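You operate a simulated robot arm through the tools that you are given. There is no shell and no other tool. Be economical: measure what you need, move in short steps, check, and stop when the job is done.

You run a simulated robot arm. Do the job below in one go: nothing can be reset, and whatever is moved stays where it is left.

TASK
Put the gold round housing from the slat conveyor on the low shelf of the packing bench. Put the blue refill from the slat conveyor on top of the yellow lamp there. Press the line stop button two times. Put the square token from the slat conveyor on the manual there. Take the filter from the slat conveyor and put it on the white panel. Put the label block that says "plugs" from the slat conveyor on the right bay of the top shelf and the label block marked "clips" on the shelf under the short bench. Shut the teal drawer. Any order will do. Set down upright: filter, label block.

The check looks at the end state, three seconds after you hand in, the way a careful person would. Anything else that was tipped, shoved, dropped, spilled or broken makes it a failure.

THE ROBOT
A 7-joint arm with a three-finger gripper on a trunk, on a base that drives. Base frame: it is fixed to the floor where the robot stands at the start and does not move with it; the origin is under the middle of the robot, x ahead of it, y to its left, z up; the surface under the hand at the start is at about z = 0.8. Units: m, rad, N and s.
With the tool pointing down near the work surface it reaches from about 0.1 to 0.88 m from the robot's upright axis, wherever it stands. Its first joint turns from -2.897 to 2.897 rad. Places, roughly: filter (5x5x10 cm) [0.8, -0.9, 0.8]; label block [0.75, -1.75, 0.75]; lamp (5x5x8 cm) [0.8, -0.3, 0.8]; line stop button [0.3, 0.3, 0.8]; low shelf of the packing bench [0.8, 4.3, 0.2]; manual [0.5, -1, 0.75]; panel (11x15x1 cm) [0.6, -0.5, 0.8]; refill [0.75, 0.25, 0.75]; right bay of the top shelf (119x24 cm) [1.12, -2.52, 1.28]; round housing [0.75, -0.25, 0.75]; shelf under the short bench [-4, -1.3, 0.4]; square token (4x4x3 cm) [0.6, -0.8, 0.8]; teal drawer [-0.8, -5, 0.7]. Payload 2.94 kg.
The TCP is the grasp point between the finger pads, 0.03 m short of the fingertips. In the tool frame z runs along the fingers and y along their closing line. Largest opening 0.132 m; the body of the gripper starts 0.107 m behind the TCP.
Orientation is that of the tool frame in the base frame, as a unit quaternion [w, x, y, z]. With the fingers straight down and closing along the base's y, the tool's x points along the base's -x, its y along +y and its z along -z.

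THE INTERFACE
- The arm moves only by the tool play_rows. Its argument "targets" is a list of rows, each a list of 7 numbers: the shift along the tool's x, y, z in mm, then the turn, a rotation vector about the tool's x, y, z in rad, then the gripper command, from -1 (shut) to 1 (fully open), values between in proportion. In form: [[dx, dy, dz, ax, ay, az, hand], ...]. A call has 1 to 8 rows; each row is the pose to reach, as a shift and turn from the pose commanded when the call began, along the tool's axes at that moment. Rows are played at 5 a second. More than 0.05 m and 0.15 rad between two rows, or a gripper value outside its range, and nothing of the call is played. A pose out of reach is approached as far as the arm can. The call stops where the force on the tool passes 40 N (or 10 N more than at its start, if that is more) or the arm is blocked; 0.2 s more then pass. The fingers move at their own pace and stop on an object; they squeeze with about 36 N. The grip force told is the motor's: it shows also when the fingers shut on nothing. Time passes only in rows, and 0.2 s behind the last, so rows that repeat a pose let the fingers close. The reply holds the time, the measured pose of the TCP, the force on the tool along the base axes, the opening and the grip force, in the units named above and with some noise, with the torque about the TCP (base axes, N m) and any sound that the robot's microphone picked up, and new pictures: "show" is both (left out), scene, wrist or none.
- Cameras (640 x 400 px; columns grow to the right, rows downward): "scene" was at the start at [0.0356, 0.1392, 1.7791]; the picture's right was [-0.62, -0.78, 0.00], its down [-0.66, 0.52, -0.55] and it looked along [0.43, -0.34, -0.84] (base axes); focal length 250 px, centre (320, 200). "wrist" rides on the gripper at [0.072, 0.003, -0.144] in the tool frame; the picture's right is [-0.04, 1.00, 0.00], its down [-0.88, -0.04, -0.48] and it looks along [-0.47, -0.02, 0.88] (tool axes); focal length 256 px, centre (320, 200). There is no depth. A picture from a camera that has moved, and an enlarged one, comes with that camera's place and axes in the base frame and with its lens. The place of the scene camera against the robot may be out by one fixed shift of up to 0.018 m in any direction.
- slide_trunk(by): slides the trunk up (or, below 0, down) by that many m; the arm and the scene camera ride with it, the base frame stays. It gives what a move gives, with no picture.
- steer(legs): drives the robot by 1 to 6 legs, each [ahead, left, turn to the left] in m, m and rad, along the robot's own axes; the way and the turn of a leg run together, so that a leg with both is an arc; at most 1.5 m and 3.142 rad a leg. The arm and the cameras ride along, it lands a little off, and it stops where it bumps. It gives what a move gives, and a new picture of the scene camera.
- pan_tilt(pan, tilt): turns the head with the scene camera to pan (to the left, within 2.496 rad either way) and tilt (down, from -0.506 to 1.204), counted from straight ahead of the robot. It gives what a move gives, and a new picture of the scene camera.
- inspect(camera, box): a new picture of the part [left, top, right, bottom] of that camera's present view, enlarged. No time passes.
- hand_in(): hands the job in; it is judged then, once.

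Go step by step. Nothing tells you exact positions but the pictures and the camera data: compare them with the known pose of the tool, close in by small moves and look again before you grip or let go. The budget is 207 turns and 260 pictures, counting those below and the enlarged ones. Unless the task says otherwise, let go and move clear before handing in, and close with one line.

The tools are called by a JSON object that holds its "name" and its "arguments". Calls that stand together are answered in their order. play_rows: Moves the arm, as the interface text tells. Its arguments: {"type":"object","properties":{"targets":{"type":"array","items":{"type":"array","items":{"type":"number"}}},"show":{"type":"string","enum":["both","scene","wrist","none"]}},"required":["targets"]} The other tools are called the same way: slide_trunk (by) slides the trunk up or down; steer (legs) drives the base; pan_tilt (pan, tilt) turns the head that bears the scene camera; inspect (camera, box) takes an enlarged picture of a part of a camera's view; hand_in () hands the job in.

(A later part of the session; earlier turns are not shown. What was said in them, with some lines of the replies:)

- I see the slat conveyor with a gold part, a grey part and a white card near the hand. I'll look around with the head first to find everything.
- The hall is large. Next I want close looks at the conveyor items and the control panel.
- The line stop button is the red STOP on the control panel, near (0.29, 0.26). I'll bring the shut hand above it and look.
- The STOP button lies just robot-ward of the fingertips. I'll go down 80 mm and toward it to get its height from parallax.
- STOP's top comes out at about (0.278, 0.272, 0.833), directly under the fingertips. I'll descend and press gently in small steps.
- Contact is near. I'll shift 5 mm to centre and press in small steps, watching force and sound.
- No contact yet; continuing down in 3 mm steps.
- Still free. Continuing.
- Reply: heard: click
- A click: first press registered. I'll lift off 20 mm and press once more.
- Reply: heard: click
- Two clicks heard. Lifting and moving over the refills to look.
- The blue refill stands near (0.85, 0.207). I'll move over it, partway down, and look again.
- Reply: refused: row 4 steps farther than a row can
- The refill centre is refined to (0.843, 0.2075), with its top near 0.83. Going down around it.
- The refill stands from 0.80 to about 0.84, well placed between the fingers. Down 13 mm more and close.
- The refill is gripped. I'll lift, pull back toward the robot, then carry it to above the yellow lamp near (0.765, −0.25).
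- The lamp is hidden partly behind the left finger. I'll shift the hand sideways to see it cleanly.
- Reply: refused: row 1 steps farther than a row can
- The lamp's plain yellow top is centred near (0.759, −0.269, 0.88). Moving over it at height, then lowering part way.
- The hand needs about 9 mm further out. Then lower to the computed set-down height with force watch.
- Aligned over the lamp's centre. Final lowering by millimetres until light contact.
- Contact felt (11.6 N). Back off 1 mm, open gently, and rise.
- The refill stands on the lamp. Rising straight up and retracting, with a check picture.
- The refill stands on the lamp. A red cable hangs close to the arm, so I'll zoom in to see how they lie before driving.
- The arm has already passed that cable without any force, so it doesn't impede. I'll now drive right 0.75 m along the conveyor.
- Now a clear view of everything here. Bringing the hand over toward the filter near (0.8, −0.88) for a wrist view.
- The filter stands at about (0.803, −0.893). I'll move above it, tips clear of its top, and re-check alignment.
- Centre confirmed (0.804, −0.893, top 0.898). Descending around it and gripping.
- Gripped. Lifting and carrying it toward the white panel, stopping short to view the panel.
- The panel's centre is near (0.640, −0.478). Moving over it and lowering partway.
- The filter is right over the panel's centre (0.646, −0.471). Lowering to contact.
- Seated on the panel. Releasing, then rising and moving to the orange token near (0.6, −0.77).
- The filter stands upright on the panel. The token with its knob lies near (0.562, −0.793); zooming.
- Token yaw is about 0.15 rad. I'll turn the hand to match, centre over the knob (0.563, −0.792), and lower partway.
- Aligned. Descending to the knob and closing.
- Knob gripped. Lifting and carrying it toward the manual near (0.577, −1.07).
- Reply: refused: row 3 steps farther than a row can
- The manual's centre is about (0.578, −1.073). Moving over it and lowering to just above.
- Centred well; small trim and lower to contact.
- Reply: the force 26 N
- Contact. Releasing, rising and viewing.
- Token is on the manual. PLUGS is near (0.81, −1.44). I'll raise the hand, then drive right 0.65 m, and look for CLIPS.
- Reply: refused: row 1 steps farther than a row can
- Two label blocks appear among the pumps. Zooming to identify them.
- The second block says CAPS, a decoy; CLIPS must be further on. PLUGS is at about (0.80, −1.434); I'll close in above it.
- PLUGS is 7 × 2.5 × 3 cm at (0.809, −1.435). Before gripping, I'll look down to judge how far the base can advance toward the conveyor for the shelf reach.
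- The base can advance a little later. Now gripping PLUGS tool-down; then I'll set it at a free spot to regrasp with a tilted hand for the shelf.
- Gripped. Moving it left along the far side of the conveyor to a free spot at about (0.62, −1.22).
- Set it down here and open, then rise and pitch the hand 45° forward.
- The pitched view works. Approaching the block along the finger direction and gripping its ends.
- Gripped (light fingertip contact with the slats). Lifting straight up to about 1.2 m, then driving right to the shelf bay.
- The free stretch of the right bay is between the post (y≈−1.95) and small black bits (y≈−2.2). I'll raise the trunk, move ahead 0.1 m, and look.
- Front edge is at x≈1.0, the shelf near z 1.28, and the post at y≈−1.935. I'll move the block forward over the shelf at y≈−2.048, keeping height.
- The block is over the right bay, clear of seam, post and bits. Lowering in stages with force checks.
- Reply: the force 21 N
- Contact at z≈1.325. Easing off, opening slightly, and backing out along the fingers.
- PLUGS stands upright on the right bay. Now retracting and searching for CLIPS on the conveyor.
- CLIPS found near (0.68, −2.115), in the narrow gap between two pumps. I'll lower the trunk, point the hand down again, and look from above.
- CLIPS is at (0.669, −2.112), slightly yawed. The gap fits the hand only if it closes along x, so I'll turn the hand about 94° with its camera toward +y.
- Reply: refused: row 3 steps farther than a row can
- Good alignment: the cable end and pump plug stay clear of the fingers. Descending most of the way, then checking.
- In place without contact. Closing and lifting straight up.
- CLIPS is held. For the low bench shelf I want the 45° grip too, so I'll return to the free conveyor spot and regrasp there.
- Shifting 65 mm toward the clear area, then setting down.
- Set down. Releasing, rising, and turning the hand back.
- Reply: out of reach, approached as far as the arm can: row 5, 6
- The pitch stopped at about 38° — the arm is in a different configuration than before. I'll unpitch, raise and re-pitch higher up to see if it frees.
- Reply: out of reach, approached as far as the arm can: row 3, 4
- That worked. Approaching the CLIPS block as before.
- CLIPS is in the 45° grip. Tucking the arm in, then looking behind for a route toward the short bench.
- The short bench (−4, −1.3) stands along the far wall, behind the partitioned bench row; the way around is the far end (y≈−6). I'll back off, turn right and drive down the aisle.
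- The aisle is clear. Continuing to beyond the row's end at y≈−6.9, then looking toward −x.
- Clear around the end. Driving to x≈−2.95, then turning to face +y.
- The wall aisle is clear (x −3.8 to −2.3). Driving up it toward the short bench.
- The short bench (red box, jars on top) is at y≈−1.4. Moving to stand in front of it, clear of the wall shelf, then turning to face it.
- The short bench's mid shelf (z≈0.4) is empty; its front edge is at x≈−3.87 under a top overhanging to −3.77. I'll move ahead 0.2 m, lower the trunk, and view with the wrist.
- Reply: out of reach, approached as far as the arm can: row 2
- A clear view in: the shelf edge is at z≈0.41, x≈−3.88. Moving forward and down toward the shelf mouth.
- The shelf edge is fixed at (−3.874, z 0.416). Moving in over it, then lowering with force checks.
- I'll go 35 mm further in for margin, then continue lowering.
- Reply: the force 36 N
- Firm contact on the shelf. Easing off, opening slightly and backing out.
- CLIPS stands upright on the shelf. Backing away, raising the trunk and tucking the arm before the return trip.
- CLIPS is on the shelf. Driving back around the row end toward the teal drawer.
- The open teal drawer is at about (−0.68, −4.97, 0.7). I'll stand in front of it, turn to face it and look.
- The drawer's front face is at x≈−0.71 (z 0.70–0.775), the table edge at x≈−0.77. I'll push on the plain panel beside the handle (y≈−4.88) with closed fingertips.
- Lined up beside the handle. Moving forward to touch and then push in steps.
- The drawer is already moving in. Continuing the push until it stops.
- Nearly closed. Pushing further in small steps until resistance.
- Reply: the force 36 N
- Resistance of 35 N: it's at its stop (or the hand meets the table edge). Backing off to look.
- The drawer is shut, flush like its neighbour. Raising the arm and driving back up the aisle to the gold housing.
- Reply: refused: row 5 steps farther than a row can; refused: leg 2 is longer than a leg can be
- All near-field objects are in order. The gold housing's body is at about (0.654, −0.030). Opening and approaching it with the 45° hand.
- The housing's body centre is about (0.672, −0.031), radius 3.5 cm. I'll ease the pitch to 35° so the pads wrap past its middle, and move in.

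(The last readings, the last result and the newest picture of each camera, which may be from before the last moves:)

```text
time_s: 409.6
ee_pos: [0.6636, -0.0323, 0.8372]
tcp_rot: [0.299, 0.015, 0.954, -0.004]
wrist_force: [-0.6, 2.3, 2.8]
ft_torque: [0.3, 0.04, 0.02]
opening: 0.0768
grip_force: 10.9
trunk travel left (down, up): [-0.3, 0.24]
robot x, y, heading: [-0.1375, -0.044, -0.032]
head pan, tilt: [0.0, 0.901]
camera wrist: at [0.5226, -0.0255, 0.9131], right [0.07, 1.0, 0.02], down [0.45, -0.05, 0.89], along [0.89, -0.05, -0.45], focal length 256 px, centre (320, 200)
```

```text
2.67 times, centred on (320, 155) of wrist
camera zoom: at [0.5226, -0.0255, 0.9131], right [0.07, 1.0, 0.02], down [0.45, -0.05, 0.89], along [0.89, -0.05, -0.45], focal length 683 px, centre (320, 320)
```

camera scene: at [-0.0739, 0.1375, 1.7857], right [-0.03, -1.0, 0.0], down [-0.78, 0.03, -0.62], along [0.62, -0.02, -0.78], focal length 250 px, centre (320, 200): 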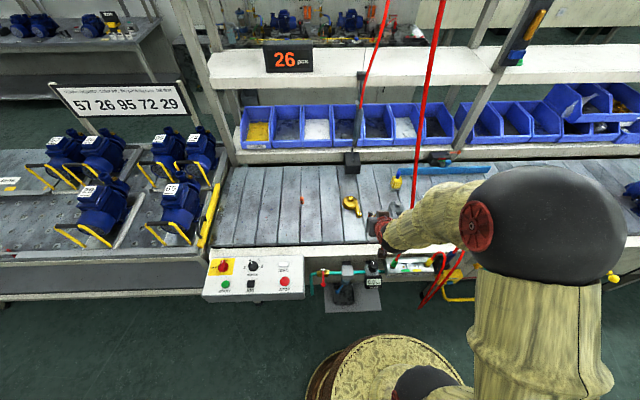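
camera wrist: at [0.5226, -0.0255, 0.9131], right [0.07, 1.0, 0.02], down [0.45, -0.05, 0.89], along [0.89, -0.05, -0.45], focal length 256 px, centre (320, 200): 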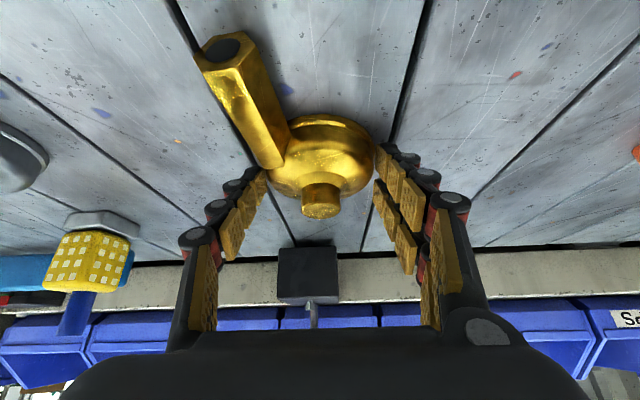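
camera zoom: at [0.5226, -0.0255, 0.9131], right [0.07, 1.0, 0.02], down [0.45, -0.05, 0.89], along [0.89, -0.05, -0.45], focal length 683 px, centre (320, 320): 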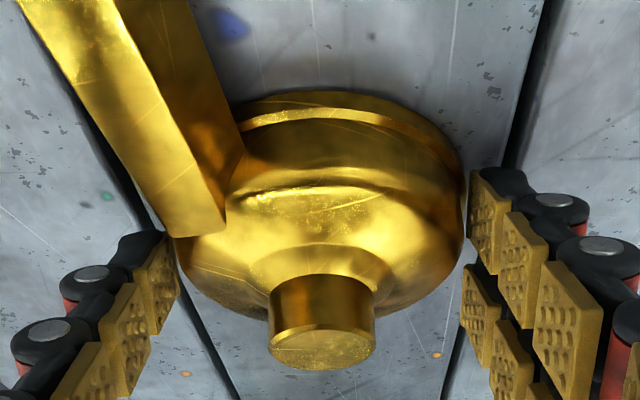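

Contact begins on both sides. Letting the grip close fully.

{"name": "play_rows", "arguments": {"targets": [[0, 0, 0, 0, 0, 0, -1], [0, 0, 0, 0, 0, 0, -1], [0, 0, 0, 0, 0, 0, -1]], "show": "wrist"}}

```text
time_s: 410.4
ee_pos: [0.6639, -0.0332, 0.8367]
tcp_rot: [0.3, 0.016, 0.954, -0.005]
wrist_force: [0.6, 3.1, 3.4]
ft_torque: [0.36, 0.08, -0.03]
opening: 0.0763
grip_force: 36.0
trunk travel left (down, up): [-0.3, 0.24]
robot x, y, heading: [-0.1332, -0.0412, -0.037]
head pan, tilt: [0.0, 0.901]
camera wrist: at [0.5225, -0.0256, 0.9131], right [0.07, 1.0, 0.02], down [0.45, -0.05, 0.89], along [0.89, -0.05, -0.45], focal length 256 px, centre (320, 200)
```

wrist: 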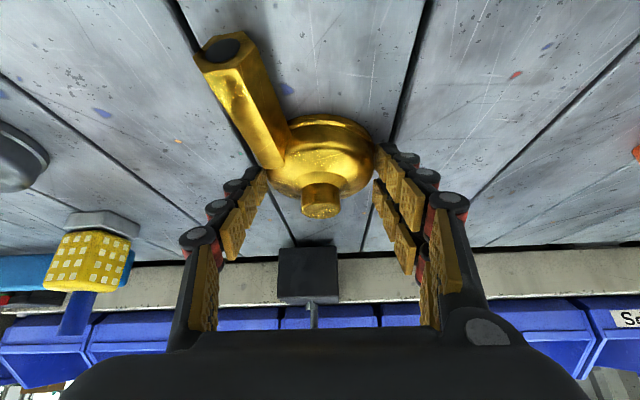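

Firm grip at 76 mm. Lifting 30 mm and checking that it holds level.

{"name": "play_rows", "arguments": {"targets": [[-6, 0, -8, 0, 0, 0, -1], [-17, 0, -25, 0, 0, 0, -1], [-17, 0, -25, 0, 0, 0, -1]], "show": "wrist"}}

```text
time_s: 411.2
ee_pos: [0.6621, -0.0324, 0.8664]
tcp_rot: [0.3, 0.015, 0.954, -0.005]
wrist_force: [0.1, -0.1, -3.9]
ft_torque: [0.02, -0.02, -0.01]
opening: 0.0763
grip_force: 36.0
trunk travel left (down, up): [-0.3, 0.24]
robot x, y, heading: [-0.1355, -0.044, -0.032]
head pan, tilt: [0.0, 0.901]
camera wrist: at [0.5214, -0.0252, 0.9428], right [0.07, 1.0, 0.02], down [0.45, -0.05, 0.89], along [0.89, -0.05, -0.45], focal length 256 px, centre (320, 200)
```

wrist: 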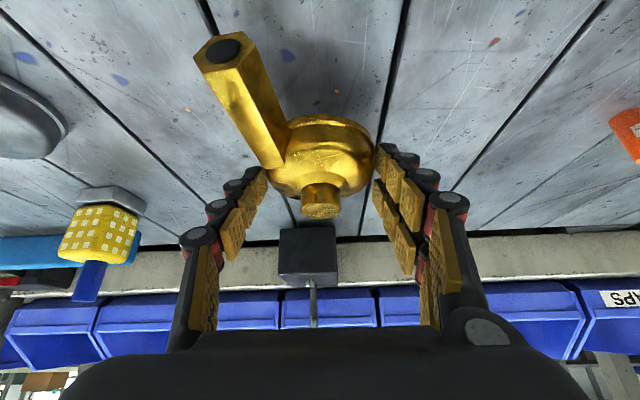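

It holds level. Lifting high, tucking in, then turning left and driving toward the packing bench.

{"name": "play_rows", "arguments": {"targets": [[-20, 0, -35, 0, 0, 0, -1], [-40, 0, -72, 0, 0, 0, -1], [-55, 0, -112, 0, 0, 0, -1], [-60, 0, -155, 0, 0, 0, -1], [-60, 0, -200, 0, 0, 0, -1], [-50, 0, -240, 0, 0, 0, -1], [-40, 0, -275, 0, 0, 0, -1]], "show": "none"}}

{"name": "steer", "arguments": {"legs": [[-0.05, 0, 0], [0, 0, 1.605], [1.5, 0, 0], [0.6, 0, 0]]}}

{"name": "pan_tilt", "arguments": {"pan": -0.35, "tilt": 0.5}}

```text
time_s: 412.8
ee_pos: [0.5374, -0.0258, 1.1118]
tcp_rot: [0.299, 0.015, 0.954, -0.005]
wrist_force: [0.9, 0.0, -2.2]
ft_torque: [-0.01, -0.01, -0.01]
opening: 0.0762
grip_force: 36.1
trunk travel left (down, up): [-0.3, 0.24]
robot x, y, heading: [-0.1377, -0.0466, -0.034]
head pan, tilt: [0.0, 0.901]
```

```text
time_s: 427.8
ee_pos: [-0.2886, 2.7402, 1.1116]
tcp_rot: [-0.21, 0.68, -0.669, -0.214]
wrist_force: [-0.6, 0.2, -3.7]
ft_torque: [0.0, 0.03, 0.04]
opening: 0.0765
grip_force: 36.4
trunk travel left (down, up): [-0.3, 0.24]
robot x, y, heading: [-0.239, 2.0676, 1.586]
head pan, tilt: [0.0, 0.901]
camera scene: at [-0.4185, 2.1031, 1.7856], right [1.0, 0.02, 0.0], down [0.01, -0.78, -0.62], along [-0.01, 0.62, -0.78], focal length 250 px, centre (320, 200)
```

scene: 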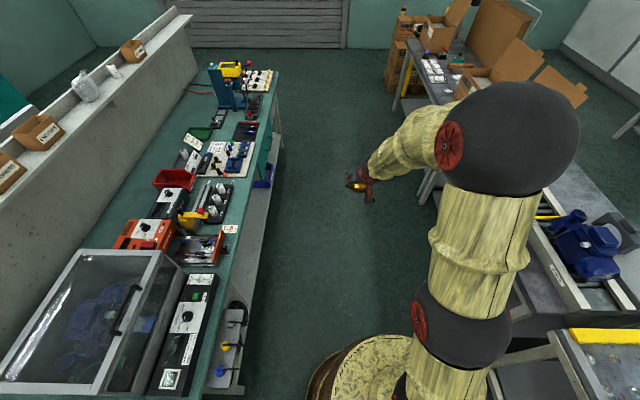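

```text
time_s: 428.6
ee_pos: [-0.2889, 2.7396, 1.1108]
tcp_rot: [-0.211, 0.68, -0.668, -0.214]
wrist_force: [-0.7, -0.5, -3.9]
ft_torque: [0.03, 0.06, 0.0]
opening: 0.0759
grip_force: 36.3
trunk travel left (down, up): [-0.3, 0.24]
robot x, y, heading: [-0.2376, 2.0665, 1.588]
head pan, tilt: [-0.351, 0.499]
camera scene: at [-0.3874, 2.113, 1.8194], right [0.94, -0.33, 0.0], down [-0.16, -0.45, -0.88], along [0.29, 0.83, -0.48], focal length 250 px, centre (320, 200)
```

scene: 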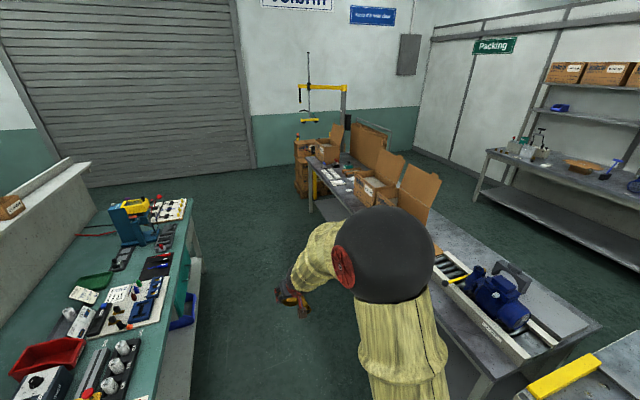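

The packing bench lies ahead on the right (front edge x≈0.45, y 3.4–4.9). Driving up beside it and turning to face it.

{"name": "steer", "arguments": {"legs": [[1.5, 0, 0], [0.7, 0, 0], [0, 0, -1.588]]}}

{"name": "pan_tilt", "arguments": {"pan": -0.1, "tilt": 0.8}}

```text
time_s: 443.5
ee_pos: [0.3261, 4.3285, 1.1111]
tcp_rot: [0.3, -0.013, 0.954, 0.004]
wrist_force: [0.5, -0.3, -2.8]
ft_torque: [0.04, 0.0, -0.05]
opening: 0.076
grip_force: 36.3
trunk travel left (down, up): [-0.3, 0.24]
robot x, y, heading: [-0.3484, 4.2727, 0.023]
head pan, tilt: [-0.351, 0.499]
camera scene: at [-0.2834, 4.4254, 1.8195], right [-0.32, -0.95, 0.0], down [-0.45, 0.15, -0.88], along [0.83, -0.28, -0.48], focal length 250 px, centre (320, 200)
```

scene: 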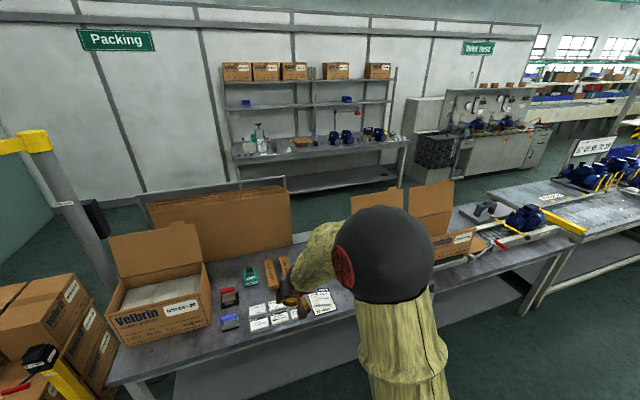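

```text
time_s: 444.3
ee_pos: [0.3257, 4.3283, 1.1117]
tcp_rot: [0.299, -0.012, 0.954, 0.004]
wrist_force: [0.5, 0.2, -2.8]
ft_torque: [-0.01, -0.01, 0.0]
opening: 0.0757
grip_force: 36.1
trunk travel left (down, up): [-0.3, 0.24]
robot x, y, heading: [-0.3466, 4.2736, 0.019]
head pan, tilt: [-0.099, 0.799]
camera scene: at [-0.2891, 4.4485, 1.7936], right [-0.08, -1.0, 0.0], down [-0.71, 0.06, -0.7], along [0.7, -0.05, -0.72], focal length 250 px, centre (320, 200)
```

scene: 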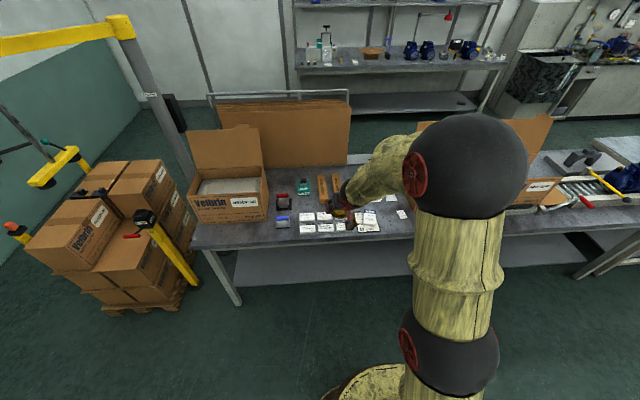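

The low shelf is under the bench: its front edge at x≈0.51 (z 0.2), with the top overhanging to x≈0.40. I'll back off a bit, lower the trunk, then lower the arm outside the bench edge.

{"name": "steer", "arguments": {"legs": [[-0.1, 0, 0]]}}

{"name": "slide_trunk", "arguments": {"by": -0.3}}

{"name": "play_rows", "arguments": {"targets": [[26, 0, 36, 0, 0, 0, -1], [51, 0, 73, 0, 0, 0, -1], [77, 0, 110, 0, 0, 0, -1], [103, 0, 147, 0, 0, 0, -1], [129, 0, 184, 0, 0, 0, -1], [155, 0, 221, 0, 0, 0, -1], [181, 0, 258, 0, 0, 0, -1], [206, 0, 295, 0, 0, 0, -1]], "show": "wrist"}}

```text
time_s: 445.4
ee_pos: [0.2256, 4.3255, 1.113]
tcp_rot: [0.301, -0.012, 0.954, 0.004]
wrist_force: [0.3, -0.1, -2.8]
ft_torque: [0.09, -0.06, 0.01]
opening: 0.0759
grip_force: 35.8
trunk travel left (down, up): [-0.3, 0.24]
robot x, y, heading: [-0.4466, 4.2706, 0.02]
head pan, tilt: [-0.099, 0.799]
camera scene: at [-0.3906, 4.4463, 1.7936], right [-0.08, -1.0, 0.0], down [-0.71, 0.06, -0.7], along [0.7, -0.05, -0.72], focal length 250 px, centre (320, 200)
```

scene: 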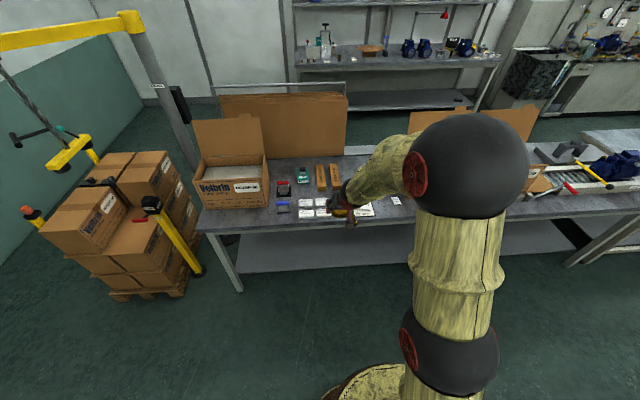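

```text
time_s: 448.4
ee_pos: [0.2258, 4.3252, 0.8116]
tcp_rot: [0.301, -0.011, 0.954, 0.003]
wrist_force: [0.1, -0.3, -3.6]
ft_torque: [0.04, 0.03, -0.01]
opening: 0.0757
grip_force: 35.4
trunk travel left (down, up): [0.0, 0.54]
robot x, y, heading: [-0.4469, 4.2737, 0.025]
head pan, tilt: [-0.099, 0.799]
```

```text
time_s: 450.2
ee_pos: [0.2307, 4.3251, 0.4489]
tcp_rot: [0.301, -0.011, 0.954, 0.004]
wrist_force: [0.5, 0.1, -1.8]
ft_torque: [0.03, 0.09, 0.04]
opening: 0.0757
grip_force: 36.2
trunk travel left (down, up): [0.0, 0.54]
robot x, y, heading: [-0.4466, 4.2712, 0.023]
head pan, tilt: [-0.099, 0.799]
camera wrist: at [0.0885, 4.3246, 0.525], right [0.01, 1.0, 0.03], down [0.45, -0.03, 0.89], along [0.89, 0.0, -0.45], focal length 256 px, centre (320, 200)
```

wrist: 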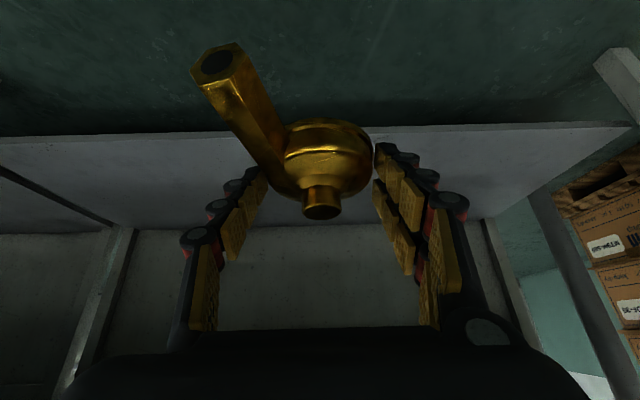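

The shelf is empty here. Lowering further, then moving in.

{"name": "play_rows", "arguments": {"targets": [[26, 0, 36, 0, 0, 0, -1], [51, 0, 73, 0, 0, 0, -1], [66, 0, 94, 0, 0, 0, -1], [66, 0, 94, 0, 0, 0, -1]], "show": "wrist"}}

```text
time_s: 451.2
ee_pos: [0.2282, 4.325, 0.3359]
tcp_rot: [0.299, -0.011, 0.954, 0.003]
wrist_force: [0.8, -0.8, -3.7]
ft_torque: [0.04, 0.03, 0.0]
opening: 0.0759
grip_force: 36.3
trunk travel left (down, up): [0.0, 0.54]
robot x, y, heading: [-0.4469, 4.2702, 0.023]
head pan, tilt: [-0.099, 0.799]
camera wrist: at [0.0866, 4.3248, 0.4124], right [0.01, 1.0, 0.02], down [0.45, -0.03, 0.89], along [0.89, 0.0, -0.45], focal length 256 px, centre (320, 200)
```

wrist: 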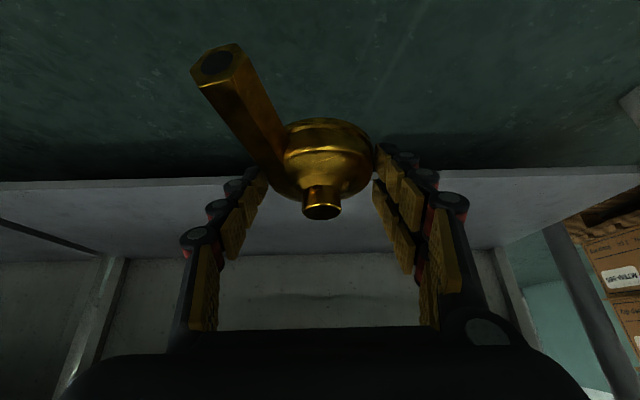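

Shelf edge comes out at x≈0.525, z≈0.145. Driving ahead 0.3 m brings the housing in under the bench top; then I'll look.

{"name": "steer", "arguments": {"legs": [[0.3, 0, 0]]}}

{"name": "play_rows", "arguments": {"targets": [[0, 0, 0, 0, 0, 0, -1]], "show": "wrist"}}

```text
time_s: 453.3
ee_pos: [0.5318, 4.3342, 0.3349]
tcp_rot: [0.3, -0.013, 0.954, 0.004]
wrist_force: [-0.4, 0.1, -4.0]
ft_torque: [0.02, -0.01, 0.03]
opening: 0.0756
grip_force: 35.8
trunk travel left (down, up): [0.0, 0.54]
robot x, y, heading: [-0.1424, 4.2804, 0.024]
head pan, tilt: [-0.099, 0.799]
camera scene: at [-0.0851, 4.4537, 1.4935], right [-0.07, -1.0, 0.0], down [-0.72, 0.05, -0.7], along [0.69, -0.05, -0.72], focal length 250 px, centre (320, 200)
```

scene: 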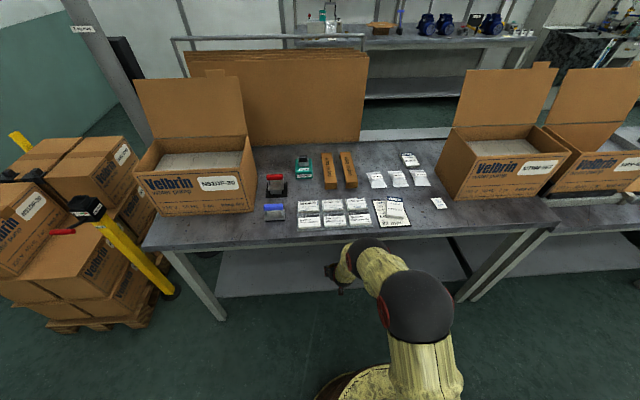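

```text
time_s: 453.7
ee_pos: [0.5316, 4.3341, 0.3355]
tcp_rot: [0.3, -0.013, 0.954, 0.004]
wrist_force: [-0.1, 0.4, -4.2]
ft_torque: [0.02, 0.0, -0.02]
opening: 0.0757
grip_force: 36.4
trunk travel left (down, up): [0.0, 0.54]
robot x, y, heading: [-0.1407, 4.2774, 0.023]
head pan, tilt: [-0.099, 0.799]
camera wrist: at [0.3903, 4.3334, 0.4124], right [0.01, 1.0, 0.02], down [0.45, -0.03, 0.89], along [0.89, 0.0, -0.45], focal length 256 px, centre (320, 200)
```

wrist: 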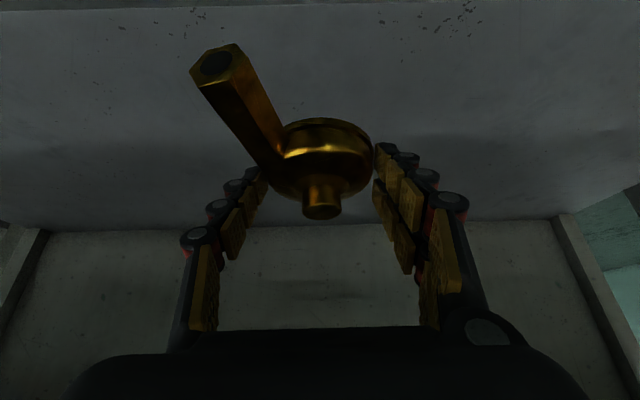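

Geometry confirmed (edge 0.52, z 0.144). Going in diagonally along the fingers to just above the shelf.

{"name": "play_rows", "arguments": {"targets": [[1, 0, 40, 0, 0, 0, -1], [2, 0, 80, 0, 0, 0, -1], [3, 0, 120, 0, 0, 0, -1], [4, 0, 155, 0, 0, 0, -1], [4, 0, 155, 0, 0, 0, -1]], "show": "wrist"}}

{"name": "play_rows", "arguments": {"targets": [[3, 0, 5, 0, 0, 0, -1], [6, 0, 9, 0, 0, 0, -1], [6, 0, 9, 0, 0, 0, -1]], "show": "none"}}

```text
time_s: 454.9
ee_pos: [0.618, 4.3363, 0.2041]
tcp_rot: [0.3, -0.012, 0.954, 0.004]
wrist_force: [-1.1, -0.2, -2.9]
ft_torque: [0.03, 0.0, 0.01]
opening: 0.0757
grip_force: 36.1
trunk travel left (down, up): [0.0, 0.54]
robot x, y, heading: [-0.1395, 4.282, 0.023]
head pan, tilt: [-0.099, 0.799]
camera wrist: at [0.4767, 4.335, 0.2818], right [0.01, 1.0, 0.02], down [0.45, -0.03, 0.89], along [0.89, 0.0, -0.45], focal length 256 px, centre (320, 200)
```

wrist: 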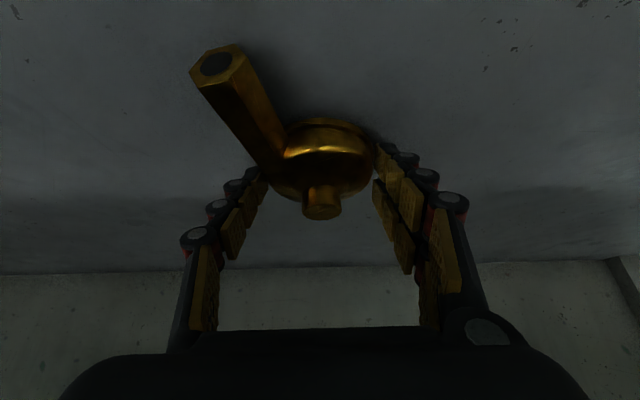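

```text
time_s: 455.7
ee_pos: [0.6201, 4.3372, 0.1968]
tcp_rot: [0.302, -0.012, 0.953, 0.004]
wrist_force: [-1.8, 0.3, 11.9]
ft_torque: [0.54, 0.06, 0.04]
opening: 0.0758
grip_force: 36.0
trunk travel left (down, up): [0.0, 0.54]
robot x, y, heading: [-0.1382, 4.2784, 0.028]
head pan, tilt: [-0.099, 0.799]
```

Contact on the shelf. Easing off, opening, and backing out.

{"name": "play_rows", "arguments": {"targets": [[-1, 0, -2, 0, 0, 0, -1], [-1, 0, -2, 0, 0, 0, 0.4], [-1, 0, -2, 0, 0, 0, 0.8], [-1, 0, -2, 0, 0, 0, 0.8], [-1, 0, -30, 0, 0, 0, 0.8], [-1, 0, -75, 0, 0, 0, 0.8], [-1, 0, -120, 0, 0, 0, 0.8], [-1, 0, -160, 0, 0, 0, 0.8]], "show": "wrist"}}

```text
time_s: 457.5
ee_pos: [0.5303, 4.3347, 0.3274]
tcp_rot: [0.3, -0.013, 0.954, 0.004]
wrist_force: [-0.2, -0.5, 0.4]
ft_torque: [0.01, -0.06, -0.02]
opening: 0.119
grip_force: 0.4
trunk travel left (down, up): [0.0, 0.54]
robot x, y, heading: [-0.1406, 4.28, 0.022]
head pan, tilt: [-0.099, 0.799]
camera wrist: at [0.3884, 4.3338, 0.404], right [0.01, 1.0, 0.02], down [0.45, -0.03, 0.89], along [0.89, 0.0, -0.45], focal length 256 px, centre (320, 200)
```

wrist: 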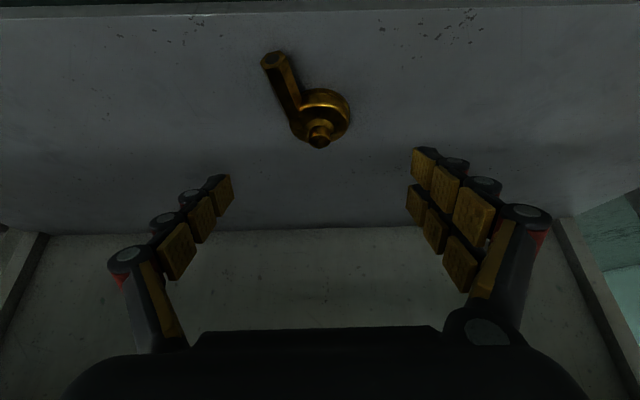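

The housing rests on the low shelf. Backing the robot clear of the bench before handing in.

{"name": "steer", "arguments": {"legs": [[-0.35, 0, 0]]}}

```text
time_s: 459.8
ee_pos: [0.1659, 4.3306, 0.3269]
tcp_rot: [0.3, -0.018, 0.954, 0.006]
wrist_force: [0.2, -0.1, -0.3]
ft_torque: [-0.01, -0.02, 0.0]
opening: 0.1189
grip_force: 0.1
trunk travel left (down, up): [0.0, 0.54]
robot x, y, heading: [-0.505, 4.2673, 0.036]
head pan, tilt: [-0.099, 0.799]
camera scene: at [-0.4504, 4.4432, 1.4935], right [-0.06, -1.0, 0.0], down [-0.72, 0.05, -0.7], along [0.7, -0.05, -0.72], focal length 250 px, centre (320, 200)
```

scene: 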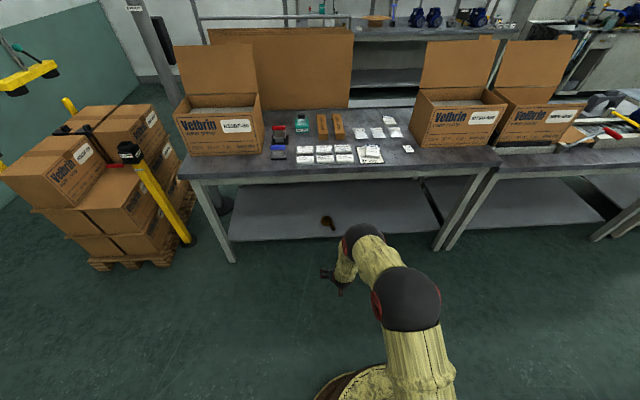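

The housing is visible on the low shelf, nothing on the bench was disturbed and the hand is clear. Every part of the job is done, so I'm handing in.

{"name": "hand_in", "arguments": {}}

```text
The job is handed in.
```

I did all eight parts of the job, set the filter and both label blocks down upright, and handed the job in with the hand open and clear.
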